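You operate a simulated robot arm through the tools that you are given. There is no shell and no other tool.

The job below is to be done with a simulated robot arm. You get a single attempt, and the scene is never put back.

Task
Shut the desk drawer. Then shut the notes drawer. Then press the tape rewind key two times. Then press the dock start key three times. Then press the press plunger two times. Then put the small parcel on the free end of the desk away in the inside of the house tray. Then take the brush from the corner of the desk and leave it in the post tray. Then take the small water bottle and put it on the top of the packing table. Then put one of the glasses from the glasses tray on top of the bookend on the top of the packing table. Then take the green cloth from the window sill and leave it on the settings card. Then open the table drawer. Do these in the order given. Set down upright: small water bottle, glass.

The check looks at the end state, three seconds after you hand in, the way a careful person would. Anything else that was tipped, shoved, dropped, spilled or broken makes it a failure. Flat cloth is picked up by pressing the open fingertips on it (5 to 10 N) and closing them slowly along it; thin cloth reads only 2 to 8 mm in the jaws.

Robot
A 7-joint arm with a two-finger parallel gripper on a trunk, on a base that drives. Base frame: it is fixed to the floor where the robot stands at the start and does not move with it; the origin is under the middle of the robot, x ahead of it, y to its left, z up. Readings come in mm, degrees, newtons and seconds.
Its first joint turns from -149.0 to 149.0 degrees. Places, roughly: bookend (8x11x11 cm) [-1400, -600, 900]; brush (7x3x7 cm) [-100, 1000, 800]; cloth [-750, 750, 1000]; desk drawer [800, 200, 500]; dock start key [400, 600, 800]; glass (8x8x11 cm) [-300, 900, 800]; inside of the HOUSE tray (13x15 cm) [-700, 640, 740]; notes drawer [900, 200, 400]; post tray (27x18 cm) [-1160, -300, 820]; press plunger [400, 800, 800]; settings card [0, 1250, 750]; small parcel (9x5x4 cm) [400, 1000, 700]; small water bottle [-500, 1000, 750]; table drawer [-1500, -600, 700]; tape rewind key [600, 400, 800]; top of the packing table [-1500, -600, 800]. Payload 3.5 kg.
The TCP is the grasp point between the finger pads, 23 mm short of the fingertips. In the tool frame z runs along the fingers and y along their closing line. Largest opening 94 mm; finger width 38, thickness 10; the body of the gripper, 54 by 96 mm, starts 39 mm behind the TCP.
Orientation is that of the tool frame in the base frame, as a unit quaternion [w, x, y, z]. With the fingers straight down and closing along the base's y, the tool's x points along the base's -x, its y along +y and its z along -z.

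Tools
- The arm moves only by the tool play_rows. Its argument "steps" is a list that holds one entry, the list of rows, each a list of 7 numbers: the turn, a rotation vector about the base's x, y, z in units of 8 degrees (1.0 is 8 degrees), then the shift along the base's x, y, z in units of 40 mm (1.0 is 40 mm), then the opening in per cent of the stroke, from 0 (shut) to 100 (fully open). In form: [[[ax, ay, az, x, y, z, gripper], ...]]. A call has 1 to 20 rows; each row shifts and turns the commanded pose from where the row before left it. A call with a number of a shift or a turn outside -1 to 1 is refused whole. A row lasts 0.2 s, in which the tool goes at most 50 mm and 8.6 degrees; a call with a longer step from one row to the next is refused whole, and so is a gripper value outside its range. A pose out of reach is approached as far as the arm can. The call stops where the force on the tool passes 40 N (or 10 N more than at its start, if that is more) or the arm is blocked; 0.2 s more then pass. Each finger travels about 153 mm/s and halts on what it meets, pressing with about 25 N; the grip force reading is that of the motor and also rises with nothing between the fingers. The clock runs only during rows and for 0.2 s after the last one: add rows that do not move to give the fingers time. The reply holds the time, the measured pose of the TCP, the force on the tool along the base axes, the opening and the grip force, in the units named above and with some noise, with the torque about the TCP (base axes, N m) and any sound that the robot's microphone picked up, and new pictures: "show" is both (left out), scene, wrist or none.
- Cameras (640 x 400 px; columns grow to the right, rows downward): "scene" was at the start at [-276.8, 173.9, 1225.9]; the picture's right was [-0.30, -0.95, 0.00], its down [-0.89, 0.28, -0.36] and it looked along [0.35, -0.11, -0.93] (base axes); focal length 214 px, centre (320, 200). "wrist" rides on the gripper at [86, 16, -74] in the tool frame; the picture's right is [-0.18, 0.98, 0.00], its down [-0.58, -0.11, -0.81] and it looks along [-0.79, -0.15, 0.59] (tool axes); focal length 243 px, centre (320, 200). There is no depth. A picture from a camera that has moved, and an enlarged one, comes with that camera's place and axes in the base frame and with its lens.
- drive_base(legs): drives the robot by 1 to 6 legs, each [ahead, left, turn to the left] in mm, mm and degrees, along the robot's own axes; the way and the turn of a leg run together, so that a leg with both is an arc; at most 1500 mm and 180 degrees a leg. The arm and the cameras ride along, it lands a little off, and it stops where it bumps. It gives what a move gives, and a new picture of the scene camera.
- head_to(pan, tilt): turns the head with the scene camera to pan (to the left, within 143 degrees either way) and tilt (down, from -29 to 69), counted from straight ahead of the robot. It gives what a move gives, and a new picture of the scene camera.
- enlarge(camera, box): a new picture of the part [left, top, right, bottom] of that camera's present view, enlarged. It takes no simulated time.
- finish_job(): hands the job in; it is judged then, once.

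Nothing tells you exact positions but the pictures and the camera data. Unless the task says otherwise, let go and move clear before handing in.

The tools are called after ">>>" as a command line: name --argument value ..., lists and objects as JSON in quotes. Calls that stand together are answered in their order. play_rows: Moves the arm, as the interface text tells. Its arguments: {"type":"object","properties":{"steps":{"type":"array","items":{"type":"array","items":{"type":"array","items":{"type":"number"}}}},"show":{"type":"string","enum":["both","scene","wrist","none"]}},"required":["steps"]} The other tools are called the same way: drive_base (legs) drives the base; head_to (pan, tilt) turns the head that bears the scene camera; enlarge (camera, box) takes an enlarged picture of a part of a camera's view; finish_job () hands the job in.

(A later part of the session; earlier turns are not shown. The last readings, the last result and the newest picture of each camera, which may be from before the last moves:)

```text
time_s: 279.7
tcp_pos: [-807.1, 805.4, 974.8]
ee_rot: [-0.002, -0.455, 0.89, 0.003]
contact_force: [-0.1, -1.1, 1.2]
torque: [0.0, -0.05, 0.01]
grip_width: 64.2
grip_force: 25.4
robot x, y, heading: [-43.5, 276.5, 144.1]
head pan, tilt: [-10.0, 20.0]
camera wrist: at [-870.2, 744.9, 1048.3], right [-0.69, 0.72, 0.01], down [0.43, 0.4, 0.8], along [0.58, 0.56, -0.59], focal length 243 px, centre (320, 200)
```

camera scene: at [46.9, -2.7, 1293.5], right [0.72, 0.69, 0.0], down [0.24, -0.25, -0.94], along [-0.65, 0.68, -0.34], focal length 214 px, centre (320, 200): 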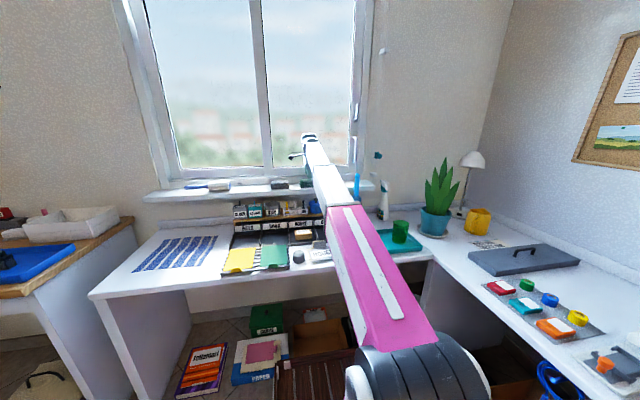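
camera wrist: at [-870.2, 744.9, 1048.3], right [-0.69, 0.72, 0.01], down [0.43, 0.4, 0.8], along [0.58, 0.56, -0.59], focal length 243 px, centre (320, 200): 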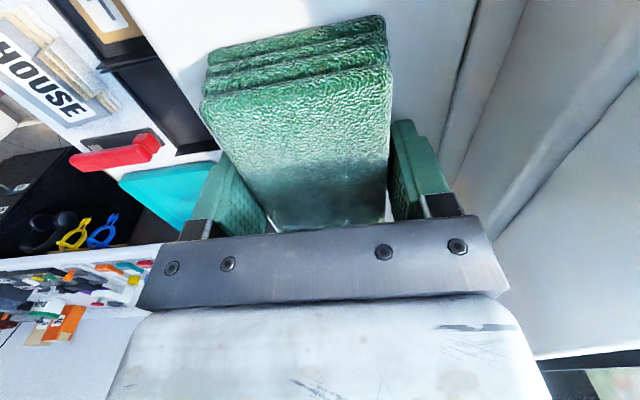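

The folded cloth is gripped (64 mm). I lift it.

>>> play_rows --steps '[[[0, 0, 0, 0, 0, 0.1, 40], [0, 0, 0, 0, 0, 0.3, 40], [0, 0, 0, 0, 0, 0.6, 40], [0, 0, 0, 0, 0, 0.8, 40], [0, 0, 0, 0, 0, 0.6, 40], [0, 0, 0, 0, 0, 0, 40]]]'

>>> enlarge --camera "scene" --box '[220, 90, 380, 230]'

```text
time_s: 281.1
tcp_pos: [-806.6, 806.2, 1070.6]
ee_rot: [-0.002, -0.456, 0.89, 0.002]
contact_force: [-0.4, -0.2, -0.8]
torque: [0.02, 0.03, -0.01]
grip_width: 64.2
grip_force: 24.7
robot x, y, heading: [-41.0, 280.3, 143.7]
head pan, tilt: [-10.0, 20.0]
camera scene: at [46.9, -2.7, 1293.5], right [0.72, 0.69, 0.0], down [0.24, -0.25, -0.94], along [-0.65, 0.68, -0.34], focal length 214 px, centre (320, 200)
camera wrist: at [-870.0, 744.9, 1145.4], right [-0.69, 0.72, 0.01], down [0.43, 0.4, 0.8], along [0.58, 0.56, -0.59], focal length 243 px, centre (320, 200)
```

scene: 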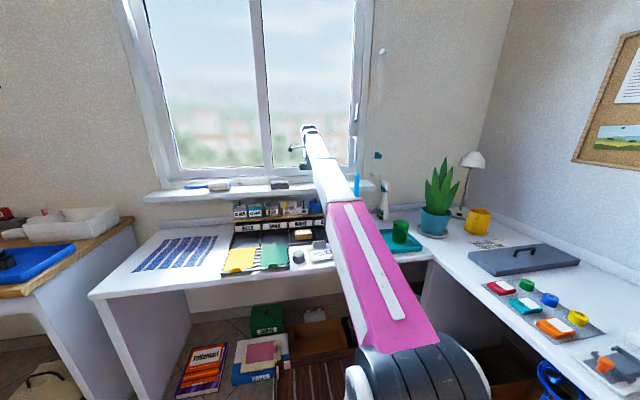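
wrist: 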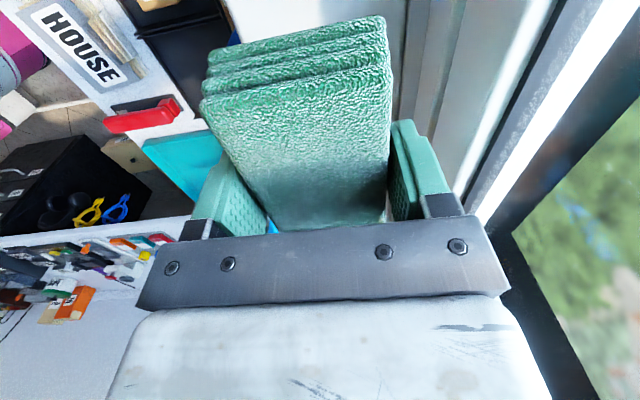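

```text
2.86 times, centred on (300, 160) of scene
camera zoom: at [46.9, -2.7, 1293.5], right [0.72, 0.69, 0.0], down [0.24, -0.25, -0.94], along [-0.65, 0.68, -0.34], focal length 613 px, centre (377, 314)
```

zoom: 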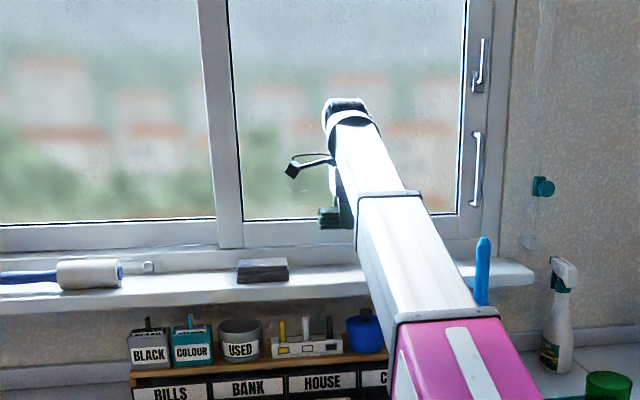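

I hold the cloth. I retract, shift the base to the right, and swing the arm to the settings card, keeping inside the plant and dish brush.

>>> play_rows --steps '[[[0, 0, 0, 0.6, -0.41, 0, 40], [0, 0, 0, 0.847, -0.58, -0.1, 40], [0, 0, 0, 0.847, -0.58, -0.1, 40], [0, 0, 0, 0.847, -0.58, -0.1, 40], [0, 0, 0, 0.847, -0.58, -0.1, 40], [0, 0, 0, 0.847, -0.58, -0.1, 40], [0, 0, 0, 0.847, -0.58, -0.2, 40], [0, 0, 0, 0.847, -0.58, -0.2, 40], [0, 0, 0, 0, 0, 0, 40]]]' --show "none"

>>> drive_base --legs '[[0, -130, 0]]'

```text
time_s: 283.1
tcp_pos: [-547.2, 627.4, 1035.2]
ee_rot: [-0.002, -0.456, 0.89, 0.003]
contact_force: [0.1, -0.2, -0.7]
torque: [0.01, -0.01, 0.01]
grip_width: 64.4
grip_force: 24.9
robot x, y, heading: [-42.7, 277.0, 143.7]
head pan, tilt: [-10.0, 20.0]
```

```text
time_s: 284.4
tcp_pos: [-469.4, 734.5, 1035.7]
ee_rot: [-0.003, -0.457, 0.89, 0.003]
contact_force: [0.4, 0.2, 0.0]
torque: [0.02, 0.0, 0.0]
grip_width: 64.3
grip_force: 25.7
robot x, y, heading: [35.3, 387.2, 144.0]
head pan, tilt: [-10.0, 20.0]
camera scene: at [126.5, 105.2, 1293.5], right [0.72, 0.69, 0.0], down [0.24, -0.25, -0.94], along [-0.65, 0.68, -0.34], focal length 214 px, centre (320, 200)
```

scene: 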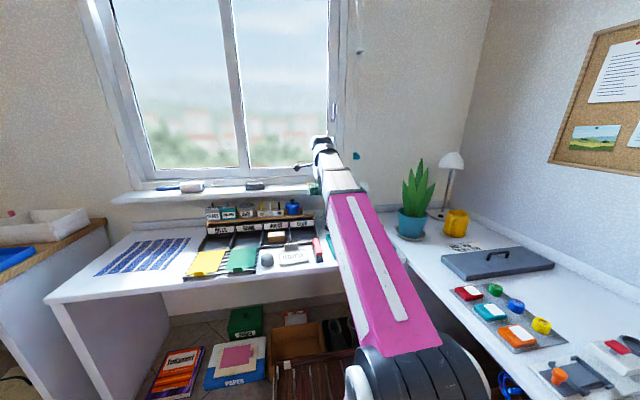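

>>> play_rows --steps '[[[0, 0, 0, 0.5, -0.34, -0.2, 40], [0, 0, 0, 0.585, 0.793, 0, 40], [0, 0, 0, 0.634, 0.753, 0, 40], [0, 0, 0, 0.682, 0.711, 0, 40], [0, 0, 0, 0.726, 0.665, 0, 40], [0, 0, 0, 0.768, 0.617, 0, 40], [0, 0, 0, 0.806, 0.566, 0, 40], [0, 0, 0, 0.841, 0.513, 0, 40], [0, 0, 0, 0.872, 0.458, 0, 40], [0, 0, 0, 0.9, 0.401, 0, 40], [0, 0, 0, 0.924, 0.342, 0, 40], [0, 0, 0, 0.944, 0.281, 0, 40], [0, 0, 0, 0.96, 0.22, 0, 40], [0, 0, 0, 0.972, 0.158, 0, 40], [0, 0, 0, 0, 0, 0, 40]]]'

>>> head_to --pan -70 --tilt 35

```text
time_s: 287.6
tcp_pos: [-22.4, 977.8, 1025.3]
ee_rot: [-0.002, -0.456, 0.89, 0.002]
contact_force: [0.4, -1.0, -0.4]
torque: [0.03, 0.0, -0.01]
grip_width: 64.4
grip_force: 24.9
robot x, y, heading: [39.1, 384.5, 144.0]
head pan, tilt: [-10.0, 20.0]
camera scene: at [126.5, 105.2, 1293.5], right [0.72, 0.69, 0.0], down [0.24, -0.25, -0.94], along [-0.65, 0.68, -0.34], focal length 214 px, centre (320, 200)
camera wrist: at [-85.2, 916.8, 1098.9], right [-0.69, 0.72, 0.01], down [0.43, 0.41, 0.8], along [0.58, 0.56, -0.59], focal length 243 px, centre (320, 200)
```

scene: 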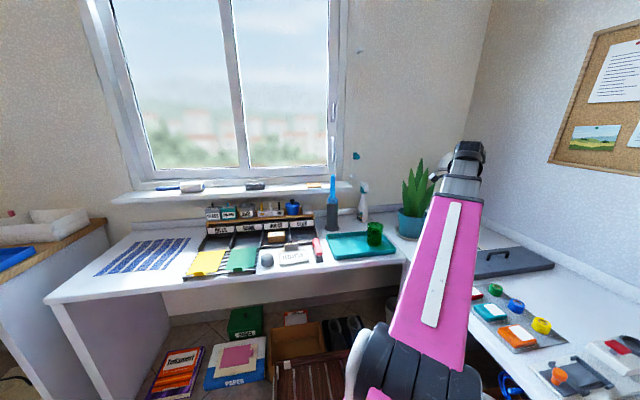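
wrist: 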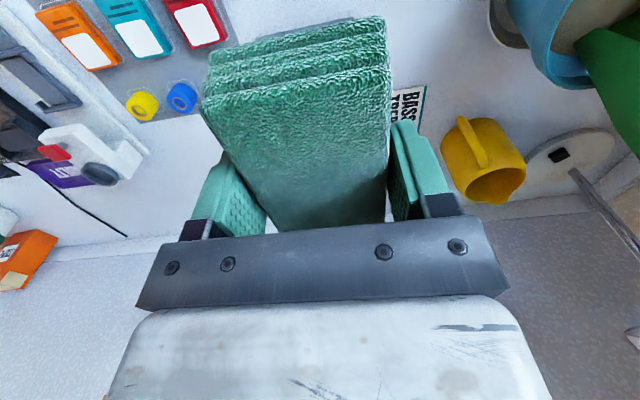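

```text
time_s: 288.9
tcp_pos: [-22.5, 977.7, 1023.9]
ee_rot: [-0.002, -0.457, 0.89, 0.003]
contact_force: [0.3, -0.8, 0.1]
torque: [0.01, 0.0, 0.0]
grip_width: 64.1
grip_force: 24.4
robot x, y, heading: [34.4, 387.3, 143.7]
head pan, tilt: [-70.0, 35.0]
camera scene: at [215.6, 122.7, 1269.7], right [0.96, -0.28, 0.0], down [-0.16, -0.55, -0.82], along [0.23, 0.79, -0.57], focal length 214 px, centre (320, 200)
```

scene: 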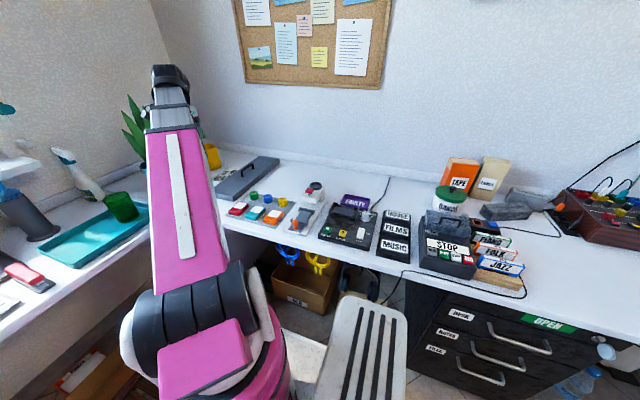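

>>> enlarge --camera "scene" --box '[180, 130, 290, 220]'

>>> enlarge --camera "wrist" --box '[340, 60, 560, 240]'

```text
4.44 times, centred on (235, 175) of scene
camera zoom: at [215.6, 122.7, 1269.7], right [0.96, -0.28, 0.0], down [-0.16, -0.55, -0.82], along [0.23, 0.79, -0.57], focal length 953 px, centre (698, 311)
```

zoom: 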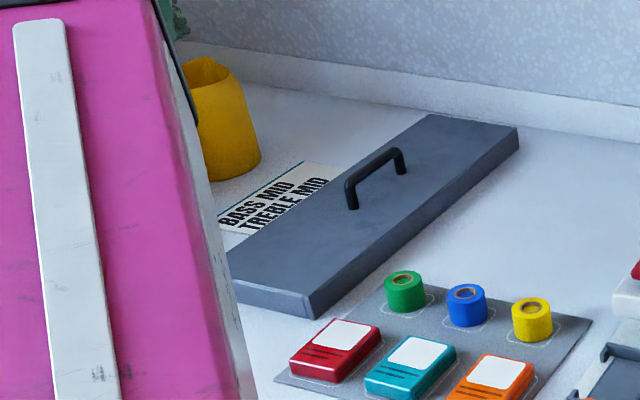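

```text
2.22 times, centred on (450, 150) of wrist
camera zoom: at [-85.5, 916.9, 1098.9], right [-0.69, 0.72, 0.01], down [0.43, 0.41, 0.8], along [0.58, 0.56, -0.59], focal length 539 px, centre (31, 311)
```

zoom: 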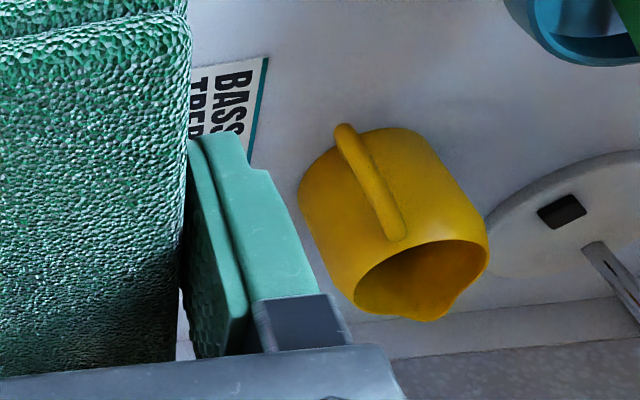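

The card's centre comes out at about (31, 1208); I'll set the cloth at (23, 1213), clear of the grey lid. Moving over it.

>>> play_rows --steps '[[[0, 0, 0, 0.19, 0.98, 0, 40], [0, 0, 0, 0.19, 0.98, 0, 40], [0, 0, 0, 0.19, 0.98, 0, 40], [0, 0, 0, 0.19, 0.98, 0, 40], [0, 0, 0, 0.19, 0.98, 0, 40], [0, 0, 0, 0.19, 0.98, 0, 40], [0, 0, 0, 0, 0, -0.8, 40], [0, 0, 0, 0, 0, -1, 40], [0, 0, 0, 0, 0, -1, 40], [0, 0, 0, 0, 0, 0, 40]]]'

>>> enlarge --camera "scene" --box '[150, 90, 290, 210]'

```text
time_s: 291.1
tcp_pos: [20.3, 1215.8, 913.5]
ee_rot: [-0.002, -0.457, 0.89, 0.003]
contact_force: [0.0, -0.2, 0.2]
torque: [0.0, -0.02, 0.01]
grip_width: 64.2
grip_force: 25.1
robot x, y, heading: [37.2, 386.6, 143.8]
head pan, tilt: [-70.0, 35.0]
camera scene: at [215.6, 122.7, 1269.7], right [0.96, -0.28, 0.0], down [-0.16, -0.55, -0.82], along [0.23, 0.79, -0.57], focal length 214 px, centre (320, 200)
camera wrist: at [-41.2, 1153.7, 987.3], right [-0.69, 0.72, 0.01], down [0.43, 0.41, 0.8], along [0.58, 0.56, -0.59], focal length 243 px, centre (320, 200)
```

scene: 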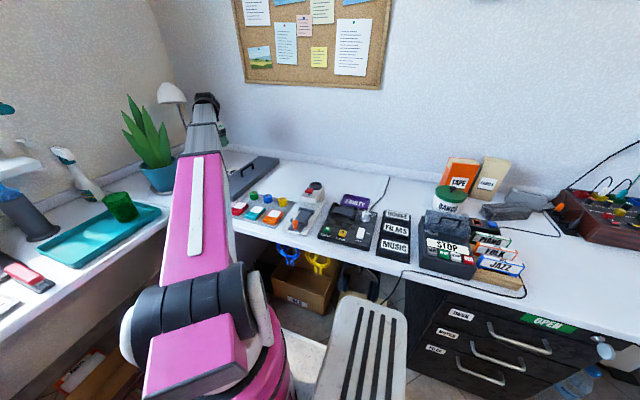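
wrist: 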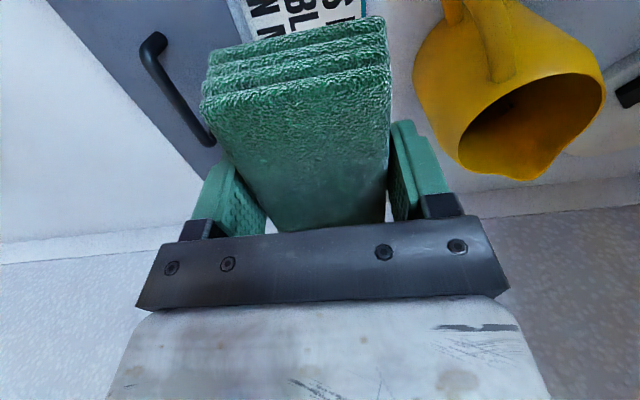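

```text
3.33 times, centred on (220, 150) of scene
camera zoom: at [215.6, 122.7, 1269.7], right [0.96, -0.28, 0.0], down [-0.16, -0.55, -0.82], along [0.23, 0.79, -0.57], focal length 715 px, centre (653, 367)
```

zoom: 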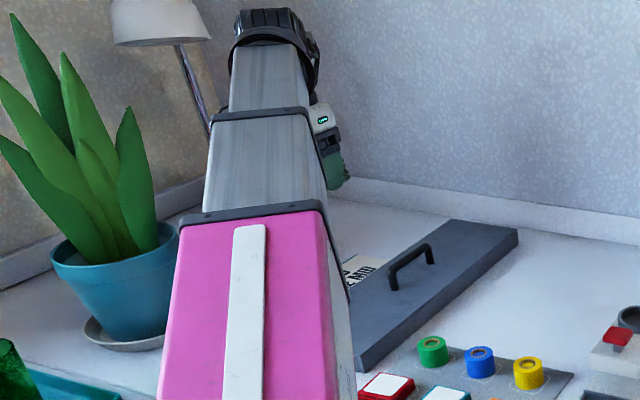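

>>> play_rows --steps '[[[0, 0, 0, 0.24, -0.18, -0.3, 40], [0, 0, 0, 0, 0, -0.8, 40], [0, 0, 0, 0, 0, -0.8, 40], [0, 0, 0, 0, 0, 0, 40]]]'

>>> enlarge --camera "scene" --box '[180, 100, 280, 200]'

```text
time_s: 292.1
tcp_pos: [33.1, 1209.2, 839.3]
ee_rot: [-0.003, -0.457, 0.89, 0.003]
contact_force: [0.1, 0.4, -0.5]
torque: [-0.02, -0.01, -0.01]
grip_width: 64.3
grip_force: 25.2
robot x, y, heading: [36.2, 385.1, 143.9]
head pan, tilt: [-70.0, 35.0]
camera scene: at [215.6, 122.7, 1269.7], right [0.96, -0.28, 0.0], down [-0.16, -0.55, -0.82], along [0.23, 0.79, -0.57], focal length 214 px, centre (320, 200)
camera wrist: at [-30.8, 1147.8, 912.6], right [-0.69, 0.72, 0.01], down [0.43, 0.41, 0.8], along [0.58, 0.56, -0.59], focal length 243 px, centre (320, 200)
```

scene: 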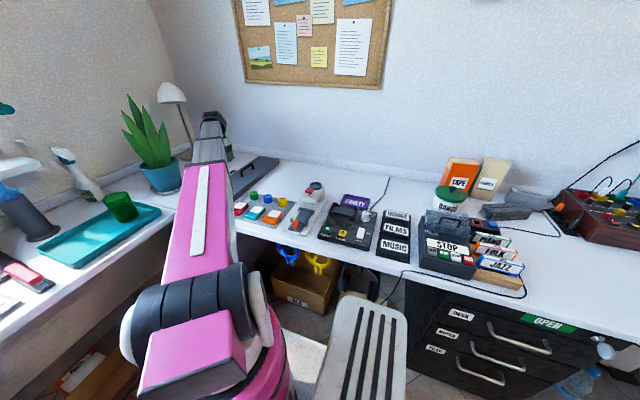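
wrist: 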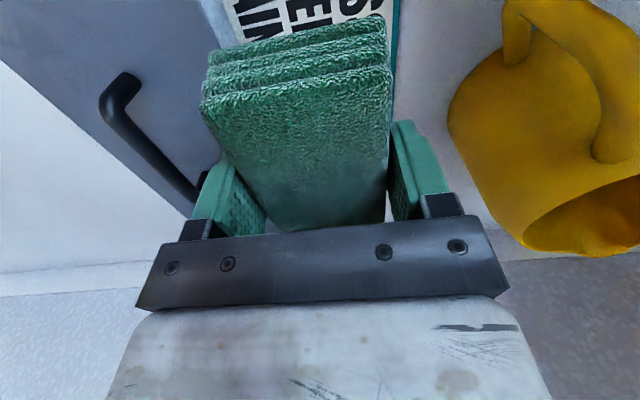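

```text
4.00 times, centred on (230, 150) of scene
camera zoom: at [215.6, 122.7, 1269.7], right [0.96, -0.28, 0.0], down [-0.16, -0.55, -0.82], along [0.23, 0.79, -0.57], focal length 858 px, centre (680, 400)
```

zoom: 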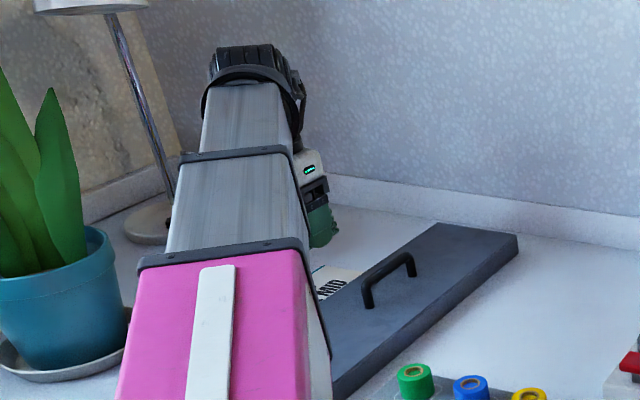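

>>> play_rows --steps '[[[0, 0, 0, 0, 0, -0.7, 40], [0, 0, 0, 0, 0, -0.7, 40], [0, 0, 0, 0, 0, -0.4, 40], [0, 0, 0, 0, 0, 0, 40]]]' --show "wrist"

>>> play_rows --steps '[[[0, 0, 0, 0, 0, -0.08, 40], [0, 0, 0, 0, 0, -0.06, 40], [0, 0, 0, 0, 0, -0.05, 40]]]' --show "none"

```text
time_s: 293.1
tcp_pos: [30.7, 1204.6, 766.0]
ee_rot: [-0.003, -0.457, 0.89, 0.003]
contact_force: [0.1, 1.0, -0.1]
torque: [0.01, -0.02, -0.02]
grip_width: 64.4
grip_force: 24.8
robot x, y, heading: [35.4, 385.0, 143.5]
head pan, tilt: [-70.0, 35.0]
camera wrist: at [-31.9, 1145.2, 839.8], right [-0.69, 0.72, 0.01], down [0.43, 0.41, 0.8], along [0.58, 0.56, -0.59], focal length 243 px, centre (320, 200)
```

wrist: 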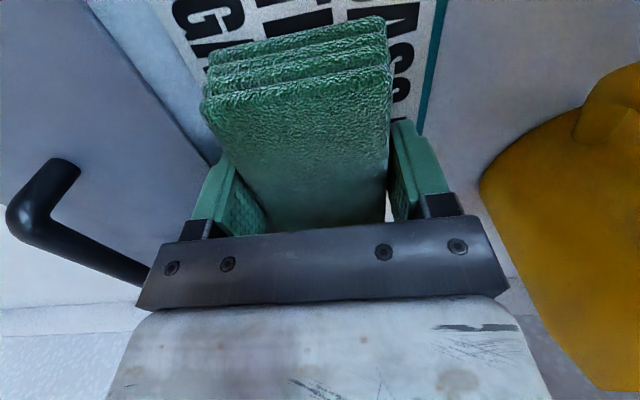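

```text
time_s: 293.9
tcp_pos: [30.4, 1204.8, 758.7]
ee_rot: [-0.002, -0.456, 0.89, 0.003]
contact_force: [-0.7, -0.8, -0.3]
torque: [0.0, -0.01, 0.0]
grip_width: 64.2
grip_force: 25.0
robot x, y, heading: [33.1, 387.8, 143.8]
head pan, tilt: [-70.0, 35.0]
```

>>> play_rows --steps '[[[0, 0, 0, 0, 0, -0.05, 40], [0, 0, 0, 0, 0, -0.05, 40]]]' --show "none"

>>> play_rows --steps '[[[0, 0, 0, 0, 0, -0.04, 40], [0, 0, 0, 0, 0, -0.03, 40]]]' --show "none"

```text
time_s: 294.5
tcp_pos: [31.6, 1206.7, 756.3]
ee_rot: [-0.002, -0.456, 0.89, 0.004]
contact_force: [-1.1, -2.8, 27.8]
torque: [-0.46, -0.27, 0.02]
grip_width: 64.2
grip_force: 25.2
robot x, y, heading: [37.7, 386.6, 143.8]
head pan, tilt: [-70.0, 35.0]
```

```text
time_s: 294.9
tcp_pos: [30.7, 1204.9, 755.7]
ee_rot: [-0.001, -0.456, 0.89, 0.003]
contact_force: [-0.6, -2.0, 17.6]
torque: [-0.1, -0.13, 0.03]
grip_width: 64.6
grip_force: 25.3
robot x, y, heading: [33.9, 386.9, 143.7]
head pan, tilt: [-70.0, 35.0]
stopped in row 2: the force on the tool passed its limit at 43 N (the readings are from after the stop); the commanded pose is now the measured one
```

The cloth rests on the card. I unload and open just enough to free it, then rise.

>>> play_rows --steps '[[[0, 0, 0, 0, 0, 0.03, 40], [0, 0, 0, 0, 0, 0, 70], [0, 0, 0, 0, 0, 0, 74], [0, 0, 0, 0, 0, 0, 78], [0, 0, 0, 0, 0, 0, 82], [0, 0, 0, 0, 0, 0, 82], [0, 0, 0, 0, 0, 0.2, 82], [0, 0, 0, 0, 0, 0.5, 82], [0, 0, 0, 0, 0, 0.8, 82], [0, 0, 0, 0, 0, 1, 82], [0, 0, 0, 0, 0, 1, 82], [0, 0, 0, 0, 0, 1, 82]]]'

>>> enlarge --camera "wrist" --box '[160, 0, 500, 240]'

```text
time_s: 297.6
tcp_pos: [35.3, 1204.6, 938.1]
ee_rot: [-0.002, -0.456, 0.89, 0.005]
contact_force: [0.2, 0.3, 1.1]
torque: [0.02, 0.01, 0.03]
grip_width: 77.0
grip_force: 0.0
robot x, y, heading: [35.8, 385.7, 143.7]
head pan, tilt: [-70.0, 35.0]
camera scene: at [215.6, 122.6, 1269.6], right [0.96, -0.28, 0.0], down [-0.16, -0.55, -0.82], along [0.23, 0.79, -0.57], focal length 214 px, centre (320, 200)
camera wrist: at [-28.9, 1143.3, 1012.7], right [-0.69, 0.72, 0.01], down [0.43, 0.4, 0.8], along [0.58, 0.56, -0.59], focal length 243 px, centre (320, 200)
```

scene: 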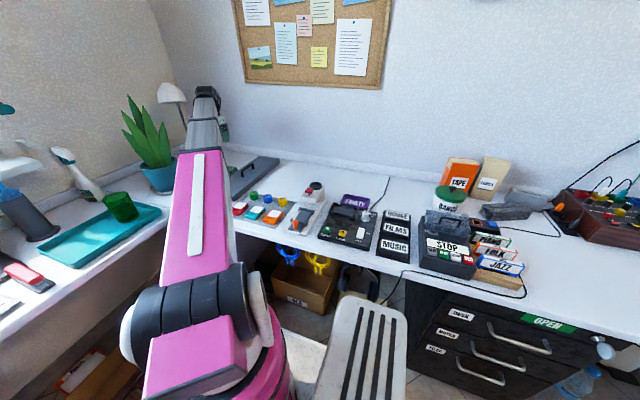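
wrist: 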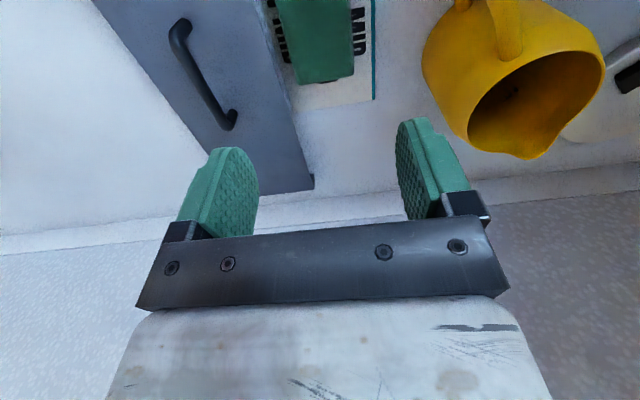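

```text
1.67 times, centred on (330, 120) of wrist
camera zoom: at [-28.9, 1143.3, 1012.7], right [-0.69, 0.72, 0.01], down [0.43, 0.4, 0.8], along [0.58, 0.56, -0.59], focal length 404 px, centre (303, 333)
```

zoom: 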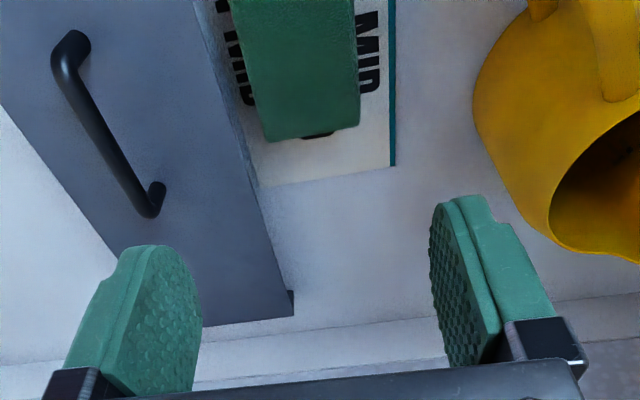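

The cloth lies on the settings card. Last, the table drawer: I retract the arm along the same path and check the packing table from afar.

>>> play_rows --steps '[[[0, 0, 0, 0, 0, 1, 60], [0, 0, 0, 0, -0.6, 0.8, 60], [0, 0, 0, -0.19, -0.98, 0.3, 60], [0, 0, 0, -0.19, -0.98, 0, 60], [0, 0, 0, -0.19, -0.98, 0, 60], [0, 0, 0, -0.19, -0.98, 0, 60], [0, 0, 0, -0.19, -0.98, 0, 60], [0, 0, 0, -0.972, -0.158, 0, 60], [0, 0, 0, -0.96, -0.22, 0, 60], [0, 0, 0, -0.944, -0.281, 0, 60], [0, 0, 0, -0.924, -0.342, 0, 60], [0, 0, 0, -0.9, -0.401, 0, 60], [0, 0, 0, -0.872, -0.458, 0, 60], [0, 0, 0, -0.841, -0.513, 0, 60], [0, 0, 0, -0.806, -0.566, 0, 60], [0, 0, 0, -0.768, -0.617, 0, 60], [0, 0, 0, -0.726, -0.665, 0, 60], [0, 0, 0, -0.682, -0.711, 0, 60], [0, 0, 0, -0.634, -0.753, 0, 60]]]'

>>> enlarge --camera "scene" --box '[160, 100, 290, 220]'

```text
time_s: 301.6
tcp_pos: [-406.1, 757.7, 1019.0]
ee_rot: [-0.002, -0.456, 0.89, 0.003]
contact_force: [0.3, -0.7, -0.1]
torque: [-0.02, 0.05, 0.0]
grip_width: 56.4
grip_force: 0.0
robot x, y, heading: [35.3, 383.4, 143.8]
head pan, tilt: [-70.0, 35.0]
camera scene: at [215.5, 122.5, 1269.6], right [0.96, -0.28, 0.0], down [-0.16, -0.55, -0.82], along [0.23, 0.79, -0.57], focal length 214 px, centre (320, 200)
camera wrist: at [-467.9, 695.9, 1094.1], right [-0.69, 0.72, 0.01], down [0.43, 0.4, 0.81], along [0.58, 0.56, -0.59], focal length 243 px, centre (320, 200)
```

scene: 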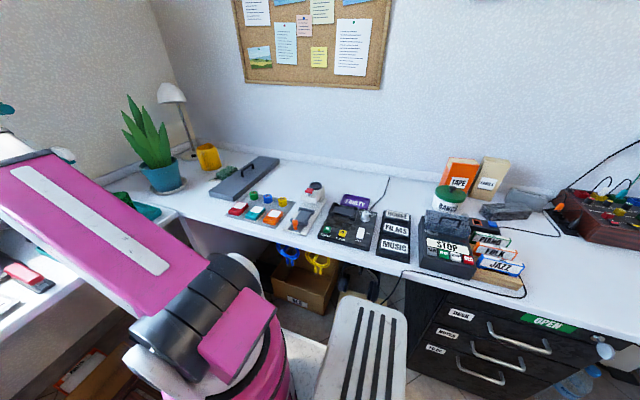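
wrist: 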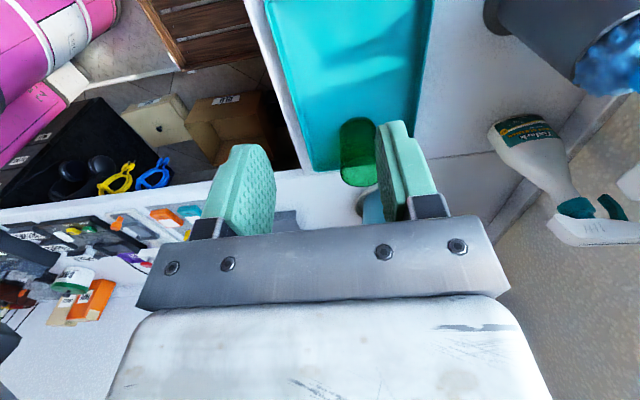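

```text
3.33 times, centred on (225, 160) of scene
camera zoom: at [215.5, 122.5, 1269.6], right [0.96, -0.28, 0.0], down [-0.16, -0.55, -0.82], along [0.23, 0.79, -0.57], focal length 715 px, centre (637, 333)
```

zoom: 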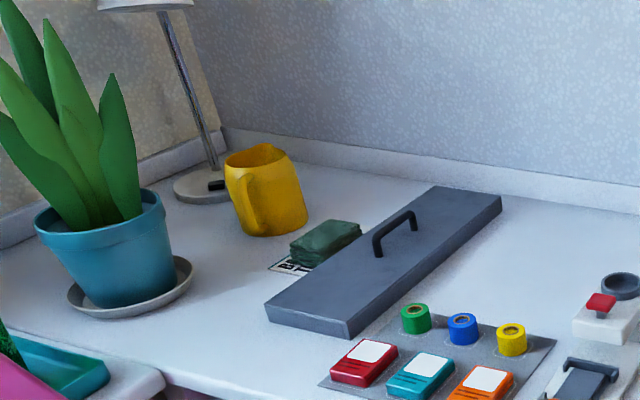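

>>> drive_base --legs '[[-190, 0, 0], [0, 1030, 0], [0, 0, -90]]'

>>> head_to --pan 110 --tilt 35

>>> head_to --pan -130 --tilt 50

```text
time_s: 311.8
tcp_pos: [-50.7, -114.4, 1020.4]
ee_rot: [0.001, 0.296, 0.955, 0.005]
contact_force: [0.5, -0.2, -0.4]
torque: [-0.02, -0.03, 0.01]
grip_width: 56.3
grip_force: 0.0
robot x, y, heading: [-414.1, -561.6, 55.1]
head pan, tilt: [-70.0, 35.0]
camera scene: at [-672.5, -748.7, 1269.6], right [-0.26, -0.97, 0.0], down [-0.55, 0.15, -0.82], along [0.79, -0.21, -0.57], focal length 214 px, centre (320, 200)
```

scene: 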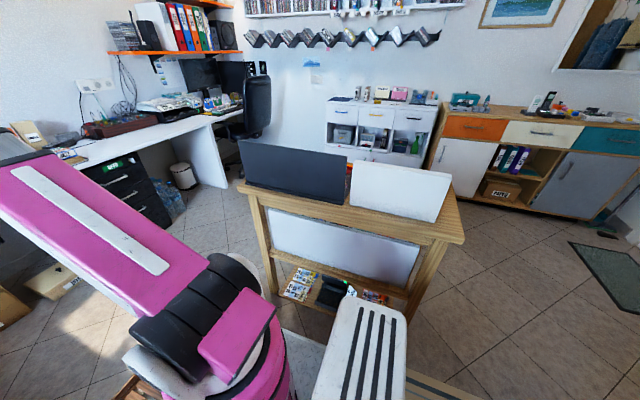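

```text
time_s: 314.5
tcp_pos: [-51.4, -114.5, 1020.7]
ee_rot: [0.001, 0.297, 0.955, 0.004]
contact_force: [-0.2, -0.3, -0.3]
torque: [0.0, 0.01, 0.0]
grip_width: 56.3
grip_force: 0.1
robot x, y, heading: [-412.9, -564.2, 54.7]
head pan, tilt: [110.0, 35.0]
camera scene: at [-842.7, -703.2, 1269.6], right [0.26, 0.97, 0.0], down [0.55, -0.15, -0.82], along [-0.79, 0.21, -0.57], focal length 214 px, centre (320, 200)
```

scene: 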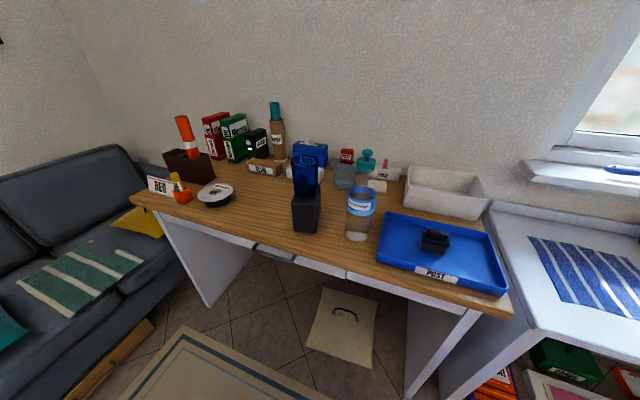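

```text
time_s: 317.9
tcp_pos: [-51.1, -114.9, 1020.5]
ee_rot: [0.001, 0.296, 0.955, 0.004]
contact_force: [0.7, -0.7, 0.8]
torque: [0.03, 0.03, 0.04]
grip_width: 56.3
grip_force: 0.0
robot x, y, heading: [-408.3, -564.0, 54.6]
head pan, tilt: [-130.0, 50.0]
camera scene: at [-737.6, -800.3, 1247.9], right [-0.97, -0.26, 0.0], down [-0.2, 0.74, -0.64], along [0.17, -0.62, -0.77], focal length 214 px, centre (320, 200)
```

scene: 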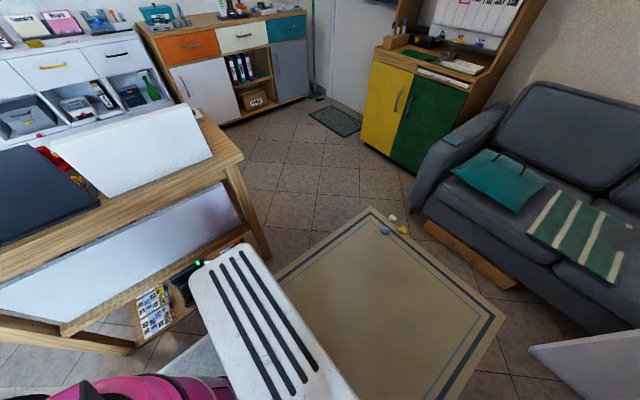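

From here everything on the packing table looks right. I back along the room and shift so the drawer handle will be at arm's length to my left.

>>> drive_base --legs '[[0, 40, -0.6], [-700, 0, 0], [0, -180, 0]]'

>>> head_to --pan 75 --tilt 35

```text
time_s: 323.3
tcp_pos: [-331.0, -756.4, 1020.4]
ee_rot: [0.001, 0.299, 0.954, 0.004]
contact_force: [0.6, -0.2, 0.5]
torque: [-0.01, 0.01, 0.01]
grip_width: 56.3
grip_force: 0.0
robot x, y, heading: [-693.5, -1204.7, 55.0]
head pan, tilt: [-130.0, 50.0]
camera scene: at [-1019.8, -1438.9, 1247.9], right [-0.97, -0.26, 0.0], down [-0.2, 0.74, -0.64], along [0.16, -0.62, -0.77], focal length 214 px, centre (320, 200)
```

scene: 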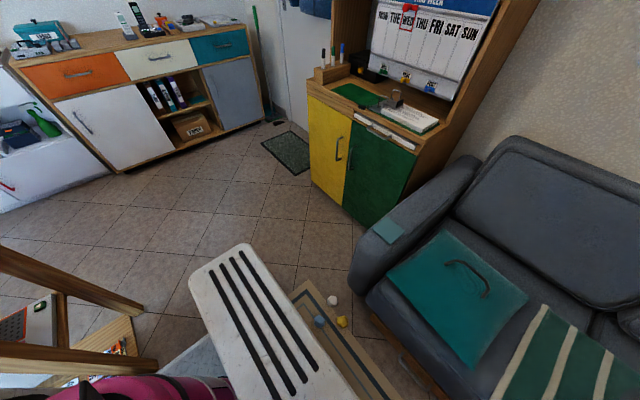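

```text
time_s: 326.3
tcp_pos: [-329.1, -757.0, 1020.2]
ee_rot: [0.001, 0.299, 0.954, 0.005]
contact_force: [-0.3, -0.7, -0.4]
torque: [-0.01, -0.03, 0.01]
grip_width: 56.5
grip_force: 0.2
robot x, y, heading: [-694.5, -1205.3, 54.8]
head pan, tilt: [75.0, 35.0]
camera scene: at [-1095.8, -1296.8, 1269.6], right [0.77, 0.64, 0.0], down [0.37, -0.44, -0.82], along [-0.52, 0.63, -0.57], focal length 214 px, centre (320, 200)
```

scene: 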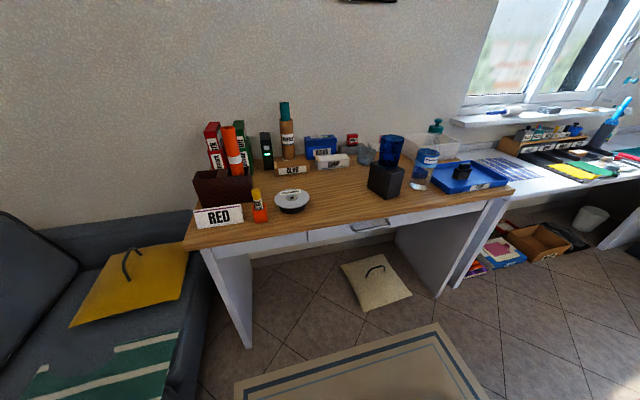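

>>> enlarge --camera "scene" --box '[290, 180, 450, 280]'

```text
4.00 times, centred on (370, 230) of scene
camera zoom: at [-1095.8, -1296.8, 1269.6], right [0.77, 0.64, 0.0], down [0.37, -0.44, -0.82], along [-0.52, 0.63, -0.57], focal length 858 px, centre (120, 80)
```

zoom: 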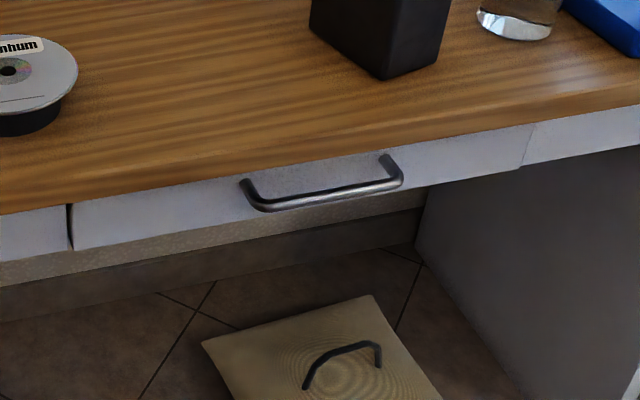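

The drawer handle bar is at about (-1310, -743, 758), flush with the table edge. I swing the arm around to face it.

>>> play_rows --steps '[[[0, 0, 0.445, -0.74, 0.564, 0, 40], [0, 0, 0.445, -0.775, 0.515, 0, 40], [0, 0, 0.445, -0.806, 0.464, 0, 40], [0, 0, 0.445, -0.834, 0.411, 0, 40], [0, 0, 0.445, -0.859, 0.356, 0, 40], [0, 0, 0.445, -0.88, 0.3, 0, 40], [0, 0, 0.445, -0.898, 0.242, 0, 40], [0, 0, 0.445, -0.912, 0.184, 0, 40], [0, 0, 0.445, -0.922, 0.125, 0, 40], [0, 0, 0.445, -0.928, 0.065, 0, 40], [0, 0, 0.445, -0.93, 0.005, 0, 40], [0, 0, 0.445, -0.928, -0.055, 0, 40], [0, 0, 0.445, -0.923, -0.115, 0, 40]]]' --show "none"

>>> play_rows --steps '[[[0, 0, 0.445, -0.914, -0.174, 0, 40], [0, 0, 0.445, -0.9, -0.233, 0, 40], [0, 0, 0.445, -0.883, -0.29, 0, 40], [0, 0, 0.445, -0.863, -0.347, 0, 40], [0, 0, 0.445, -0.839, -0.402, 0, 40], [0, 0, 0.445, -0.811, -0.455, 0, 40], [0, 0, 0.445, -0.78, -0.507, 0, 40], [0, 0, 0.445, -0.746, -0.556, 0, 40], [0, 0, 0.445, -0.708, -0.603, 0, 40], [0, 0, 0.445, -0.668, -0.647, 0, 40], [0, 0, 0.445, -0.625, -0.689, 0, 40], [0, 0, 0.445, -0.579, -0.728, 0, 40], [0, 0, 0, 0, 0, 0, 40]]]'

```text
time_s: 329.1
tcp_pos: [-780.4, -635.9, 1019.1]
ee_rot: [0.0, -0.1, 0.995, 0.004]
contact_force: [0.1, 0.0, 0.4]
torque: [-0.04, -0.02, 0.02]
grip_width: 37.6
grip_force: 0.1
robot x, y, heading: [-692.1, -1205.7, 54.9]
head pan, tilt: [75.0, 35.0]
```

```text
time_s: 331.9
tcp_pos: [-1155.9, -859.0, 1017.5]
ee_rot: [-0.001, -0.456, 0.89, 0.004]
contact_force: [0.4, 0.3, -0.1]
torque: [-0.02, 0.02, 0.02]
grip_width: 37.5
grip_force: 0.0
robot x, y, heading: [-690.0, -1204.7, 54.8]
head pan, tilt: [75.0, 35.0]
camera scene: at [-1095.9, -1296.8, 1269.6], right [0.77, 0.64, 0.0], down [0.37, -0.44, -0.82], along [-0.52, 0.63, -0.57], focal length 214 px, centre (320, 200)
camera wrist: at [-1218.5, -920.4, 1092.6], right [-0.69, 0.72, 0.01], down [0.43, 0.4, 0.81], along [0.58, 0.56, -0.59], focal length 243 px, centre (320, 200)
```

scene: 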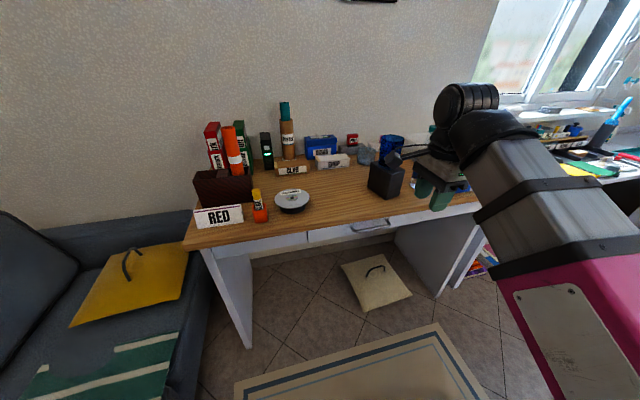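
wrist: 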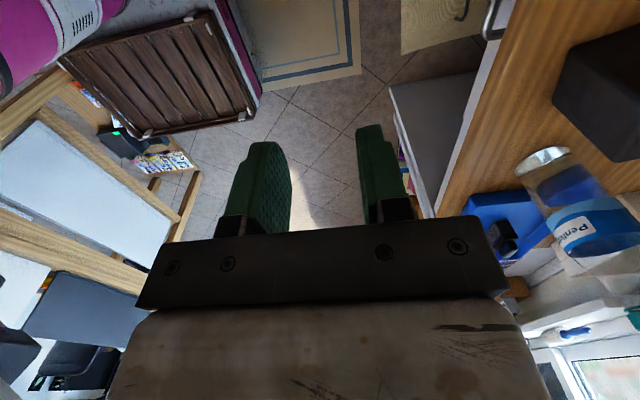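

>>> play_rows --steps '[[[0.588, 0.809, 0, -0.06, 0.05, -0.45, 32], [0.588, 0.809, 0, -0.06, 0.05, -0.45, 32], [0.588, 0.809, 0, -0.06, 0.05, -0.45, 32], [0.588, 0.809, 0, -0.06, 0.05, -0.45, 32], [0.588, 0.809, 0, -0.06, 0.05, -0.45, 32], [0.588, 0.809, 0, -0.06, 0.05, -0.45, 32], [0.588, 0.809, 0, -0.06, 0.05, -0.45, 32], [0.588, 0.809, 0, -0.06, 0.05, -0.45, 32], [0.588, 0.809, 0, -0.06, 0.05, -0.45, 32], [0.588, 0.809, 0, -0.06, 0.05, -0.45, 32], [0.588, 0.809, 0, -0.06, 0.05, -0.45, 32], [0, 0, 0, 0, 0, 0, 32]]]'

>>> enlarge --camera "scene" --box '[300, 150, 500, 300]'

```text
time_s: 334.5
tcp_pos: [-1255.3, -770.4, 859.8]
ee_rot: [-0.309, -0.349, 0.66, 0.589]
contact_force: [-1.1, 0.4, -0.2]
torque: [-0.01, -0.01, 0.02]
grip_width: 30.1
grip_force: 0.1
out of reach, approached as far as the arm can: row 4, 5, 6, 7, 8, 9, 10, 11
robot x, y, heading: [-693.0, -1206.6, 54.8]
head pan, tilt: [75.0, 35.0]
camera scene: at [-1095.9, -1296.7, 1269.6], right [0.77, 0.64, 0.0], down [0.37, -0.44, -0.82], along [-0.52, 0.63, -0.57], focal length 214 px, centre (320, 200)
camera wrist: at [-1244.8, -881.7, 882.7], right [0.01, 0.21, 0.98], down [1.0, 0.02, -0.02], along [-0.02, 0.98, -0.21], focal length 243 px, centre (320, 200)
```

scene: 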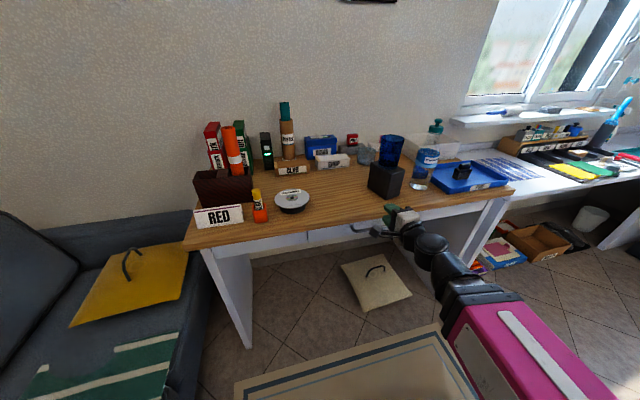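
wrist: 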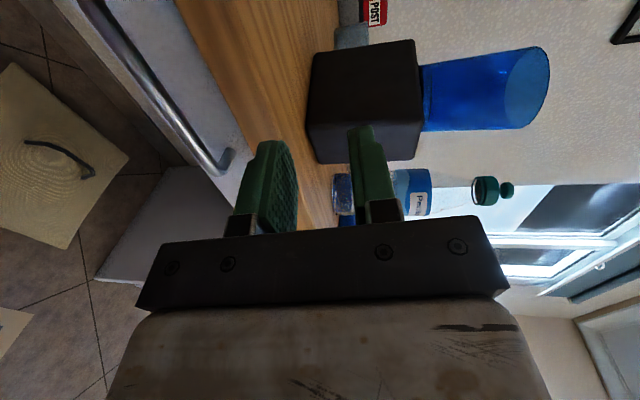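

```text
2.67 times, centred on (400, 225) of scene
camera zoom: at [-1095.9, -1296.7, 1269.6], right [0.77, 0.64, 0.0], down [0.37, -0.44, -0.82], along [-0.52, 0.63, -0.57], focal length 572 px, centre (107, 133)
```

zoom: 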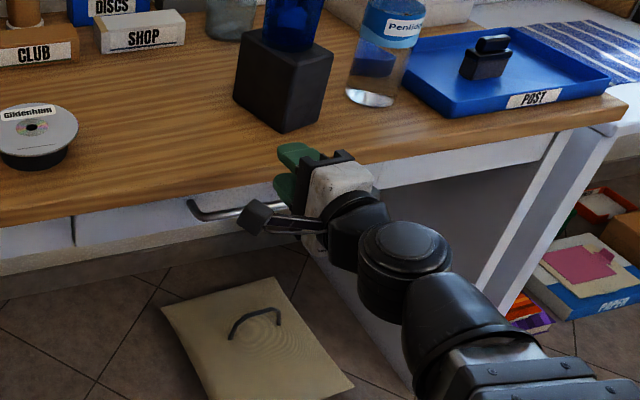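

The side-on orientation works, with the reach limit near here. I lower to the handle's height in front of the bar.

>>> play_rows --steps '[[[0, 0, 0, 0, 0, -0.8, 32], [0, 0, 0, 0, 0, -0.8, 32], [0, 0, 0, 0, 0, -0.8, 32], [0, 0, 0, 0, 0, 0, 32]]]'

>>> enlarge --camera "scene" --box '[320, 180, 440, 270]'

>>> enlarge --camera "wrist" --box '[160, 40, 480, 240]'

```text
time_s: 335.5
tcp_pos: [-1255.6, -771.3, 761.8]
ee_rot: [-0.31, -0.348, 0.66, 0.589]
contact_force: [-0.4, 0.4, -0.7]
torque: [0.0, -0.02, 0.01]
grip_width: 30.1
grip_force: 0.1
robot x, y, heading: [-695.1, -1203.4, 54.7]
head pan, tilt: [75.0, 35.0]
camera scene: at [-1095.9, -1296.7, 1269.6], right [0.77, 0.64, 0.0], down [0.37, -0.44, -0.82], along [-0.52, 0.63, -0.57], focal length 214 px, centre (320, 200)
camera wrist: at [-1245.5, -883.3, 784.2], right [0.01, 0.21, 0.98], down [1.0, 0.02, -0.02], along [-0.02, 0.98, -0.21], focal length 243 px, centre (320, 200)
```

scene: 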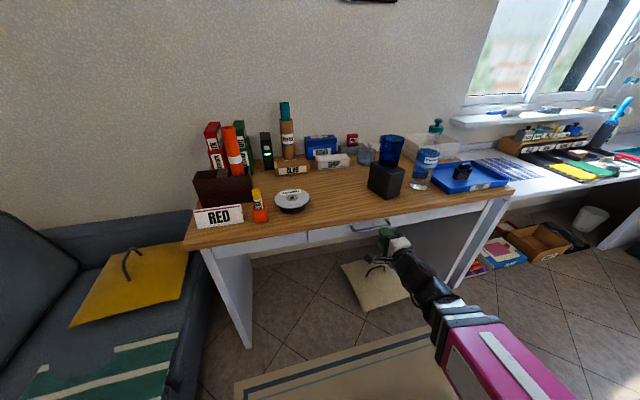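
wrist: 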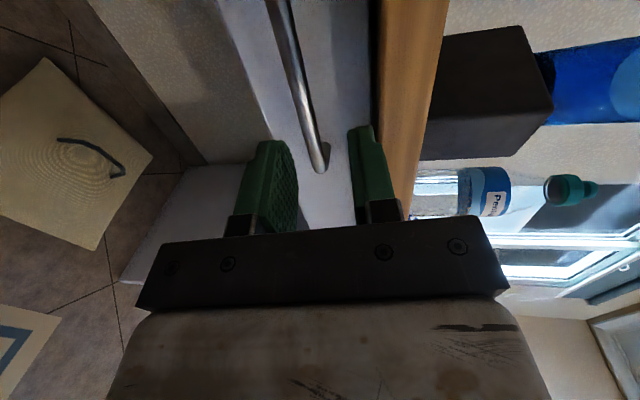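

```text
4.44 times, centred on (380, 225) of scene
camera zoom: at [-1095.9, -1296.7, 1269.6], right [0.77, 0.64, 0.0], down [0.37, -0.44, -0.82], along [-0.52, 0.63, -0.57], focal length 953 px, centre (53, 89)
```

zoom: 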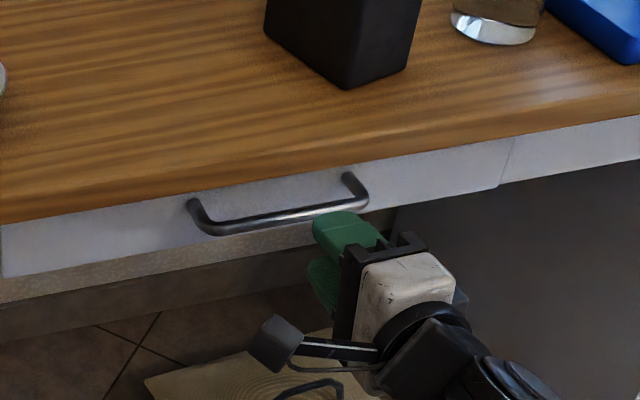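

```text
2.00 times, centred on (320, 140) of wrist
camera zoom: at [-1245.5, -883.3, 784.2], right [0.01, 0.21, 0.98], down [1.0, 0.02, -0.02], along [-0.02, 0.98, -0.21], focal length 485 px, centre (320, 320)
```

zoom: 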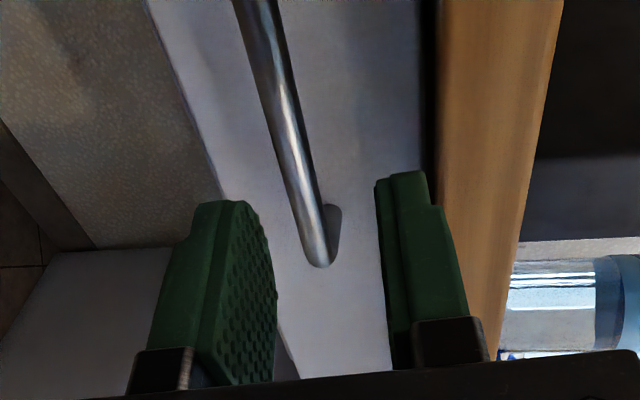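

>>> play_rows --steps '[[[0, 0, 0, 0, 0, -0.3, 32], [0, 0, 0, -0.3, 0.22, -0.12, 32], [0, 0, 0, -0.3, 0.22, 0, 32], [0, 0, 0, 0, 0, 0, 32]]]' --show "none"

>>> enlarge --camera "wrist" --box '[160, 40, 480, 240]'

>>> enlarge --camera "scene" --box '[320, 180, 440, 270]'

```text
time_s: 336.5
tcp_pos: [-1281.9, -752.3, 745.5]
ee_rot: [-0.31, -0.349, 0.66, 0.589]
contact_force: [-0.7, 0.6, 0.0]
torque: [-0.01, 0.0, 0.01]
grip_width: 30.0
grip_force: 0.0
robot x, y, heading: [-694.5, -1204.6, 54.8]
head pan, tilt: [75.0, 35.0]
```

```text
2.00 times, centred on (320, 140) of wrist
camera zoom: at [-1271.0, -864.8, 768.0], right [0.01, 0.21, 0.98], down [1.0, 0.02, -0.02], along [-0.02, 0.98, -0.21], focal length 485 px, centre (320, 320)
```

zoom: 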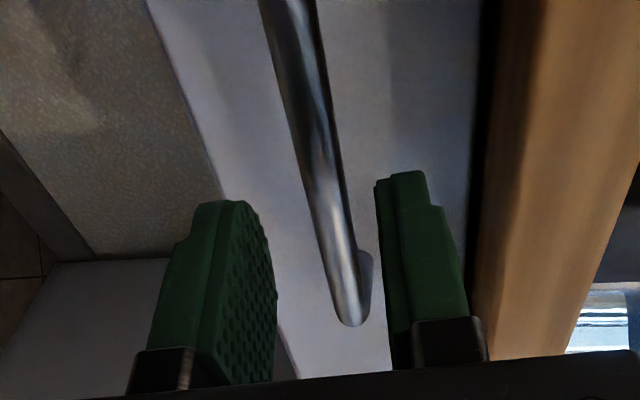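

```text
4.44 times, centred on (380, 225) of scene
camera zoom: at [-1095.9, -1296.8, 1269.6], right [0.77, 0.64, 0.0], down [0.37, -0.44, -0.82], along [-0.52, 0.63, -0.57], focal length 953 px, centre (53, 89)
```

zoom: 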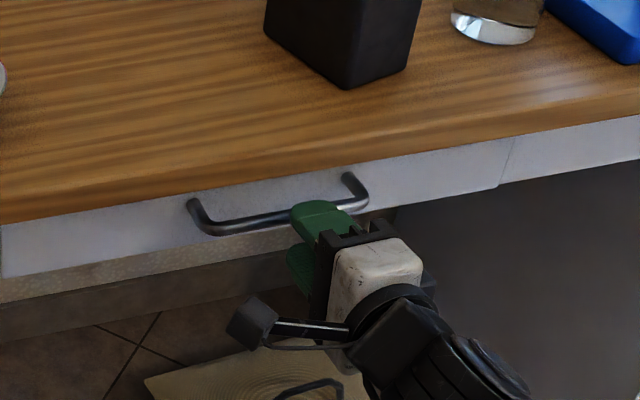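

>>> play_rows --steps '[[[0, 0, 0, -0.25, 0.18, 0, 32], [0, 0, 0, -0.2, 0.15, 0, 32], [0, 0, 0, 0, 0, 0, 32]]]' --show "none"

>>> enlarge --camera "wrist" --box '[160, 40, 480, 240]'

>>> enlarge --camera "scene" --box '[320, 180, 440, 270]'

```text
time_s: 337.3
tcp_pos: [-1299.1, -739.4, 745.2]
ee_rot: [-0.31, -0.348, 0.66, 0.59]
contact_force: [0.5, -0.5, 0.5]
torque: [-0.01, 0.01, -0.02]
grip_width: 30.2
grip_force: 0.1
robot x, y, heading: [-699.4, -1201.7, 55.0]
head pan, tilt: [75.0, 35.0]
```

```text
2.00 times, centred on (320, 140) of wrist
camera zoom: at [-1288.3, -852.5, 768.5], right [0.01, 0.21, 0.98], down [1.0, 0.02, -0.02], along [-0.02, 0.98, -0.21], focal length 485 px, centre (320, 320)
```

zoom: 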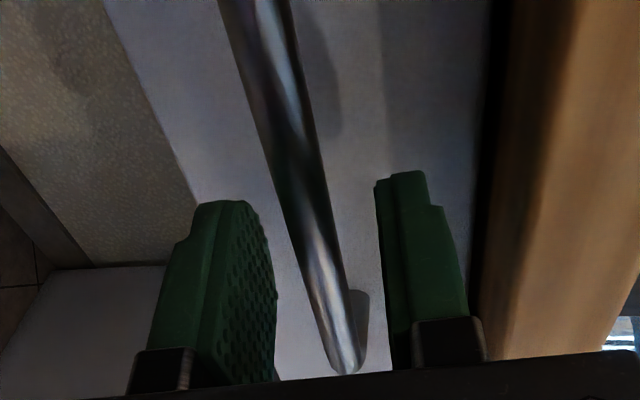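

```text
4.44 times, centred on (380, 225) of scene
camera zoom: at [-1095.9, -1296.8, 1269.6], right [0.77, 0.64, 0.0], down [0.37, -0.44, -0.82], along [-0.52, 0.63, -0.57], focal length 953 px, centre (53, 89)
```

zoom: 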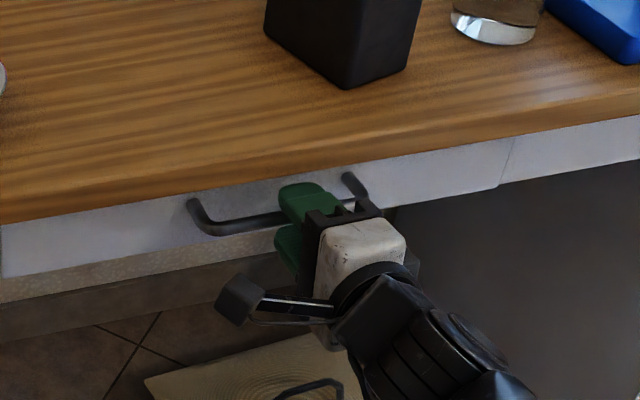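

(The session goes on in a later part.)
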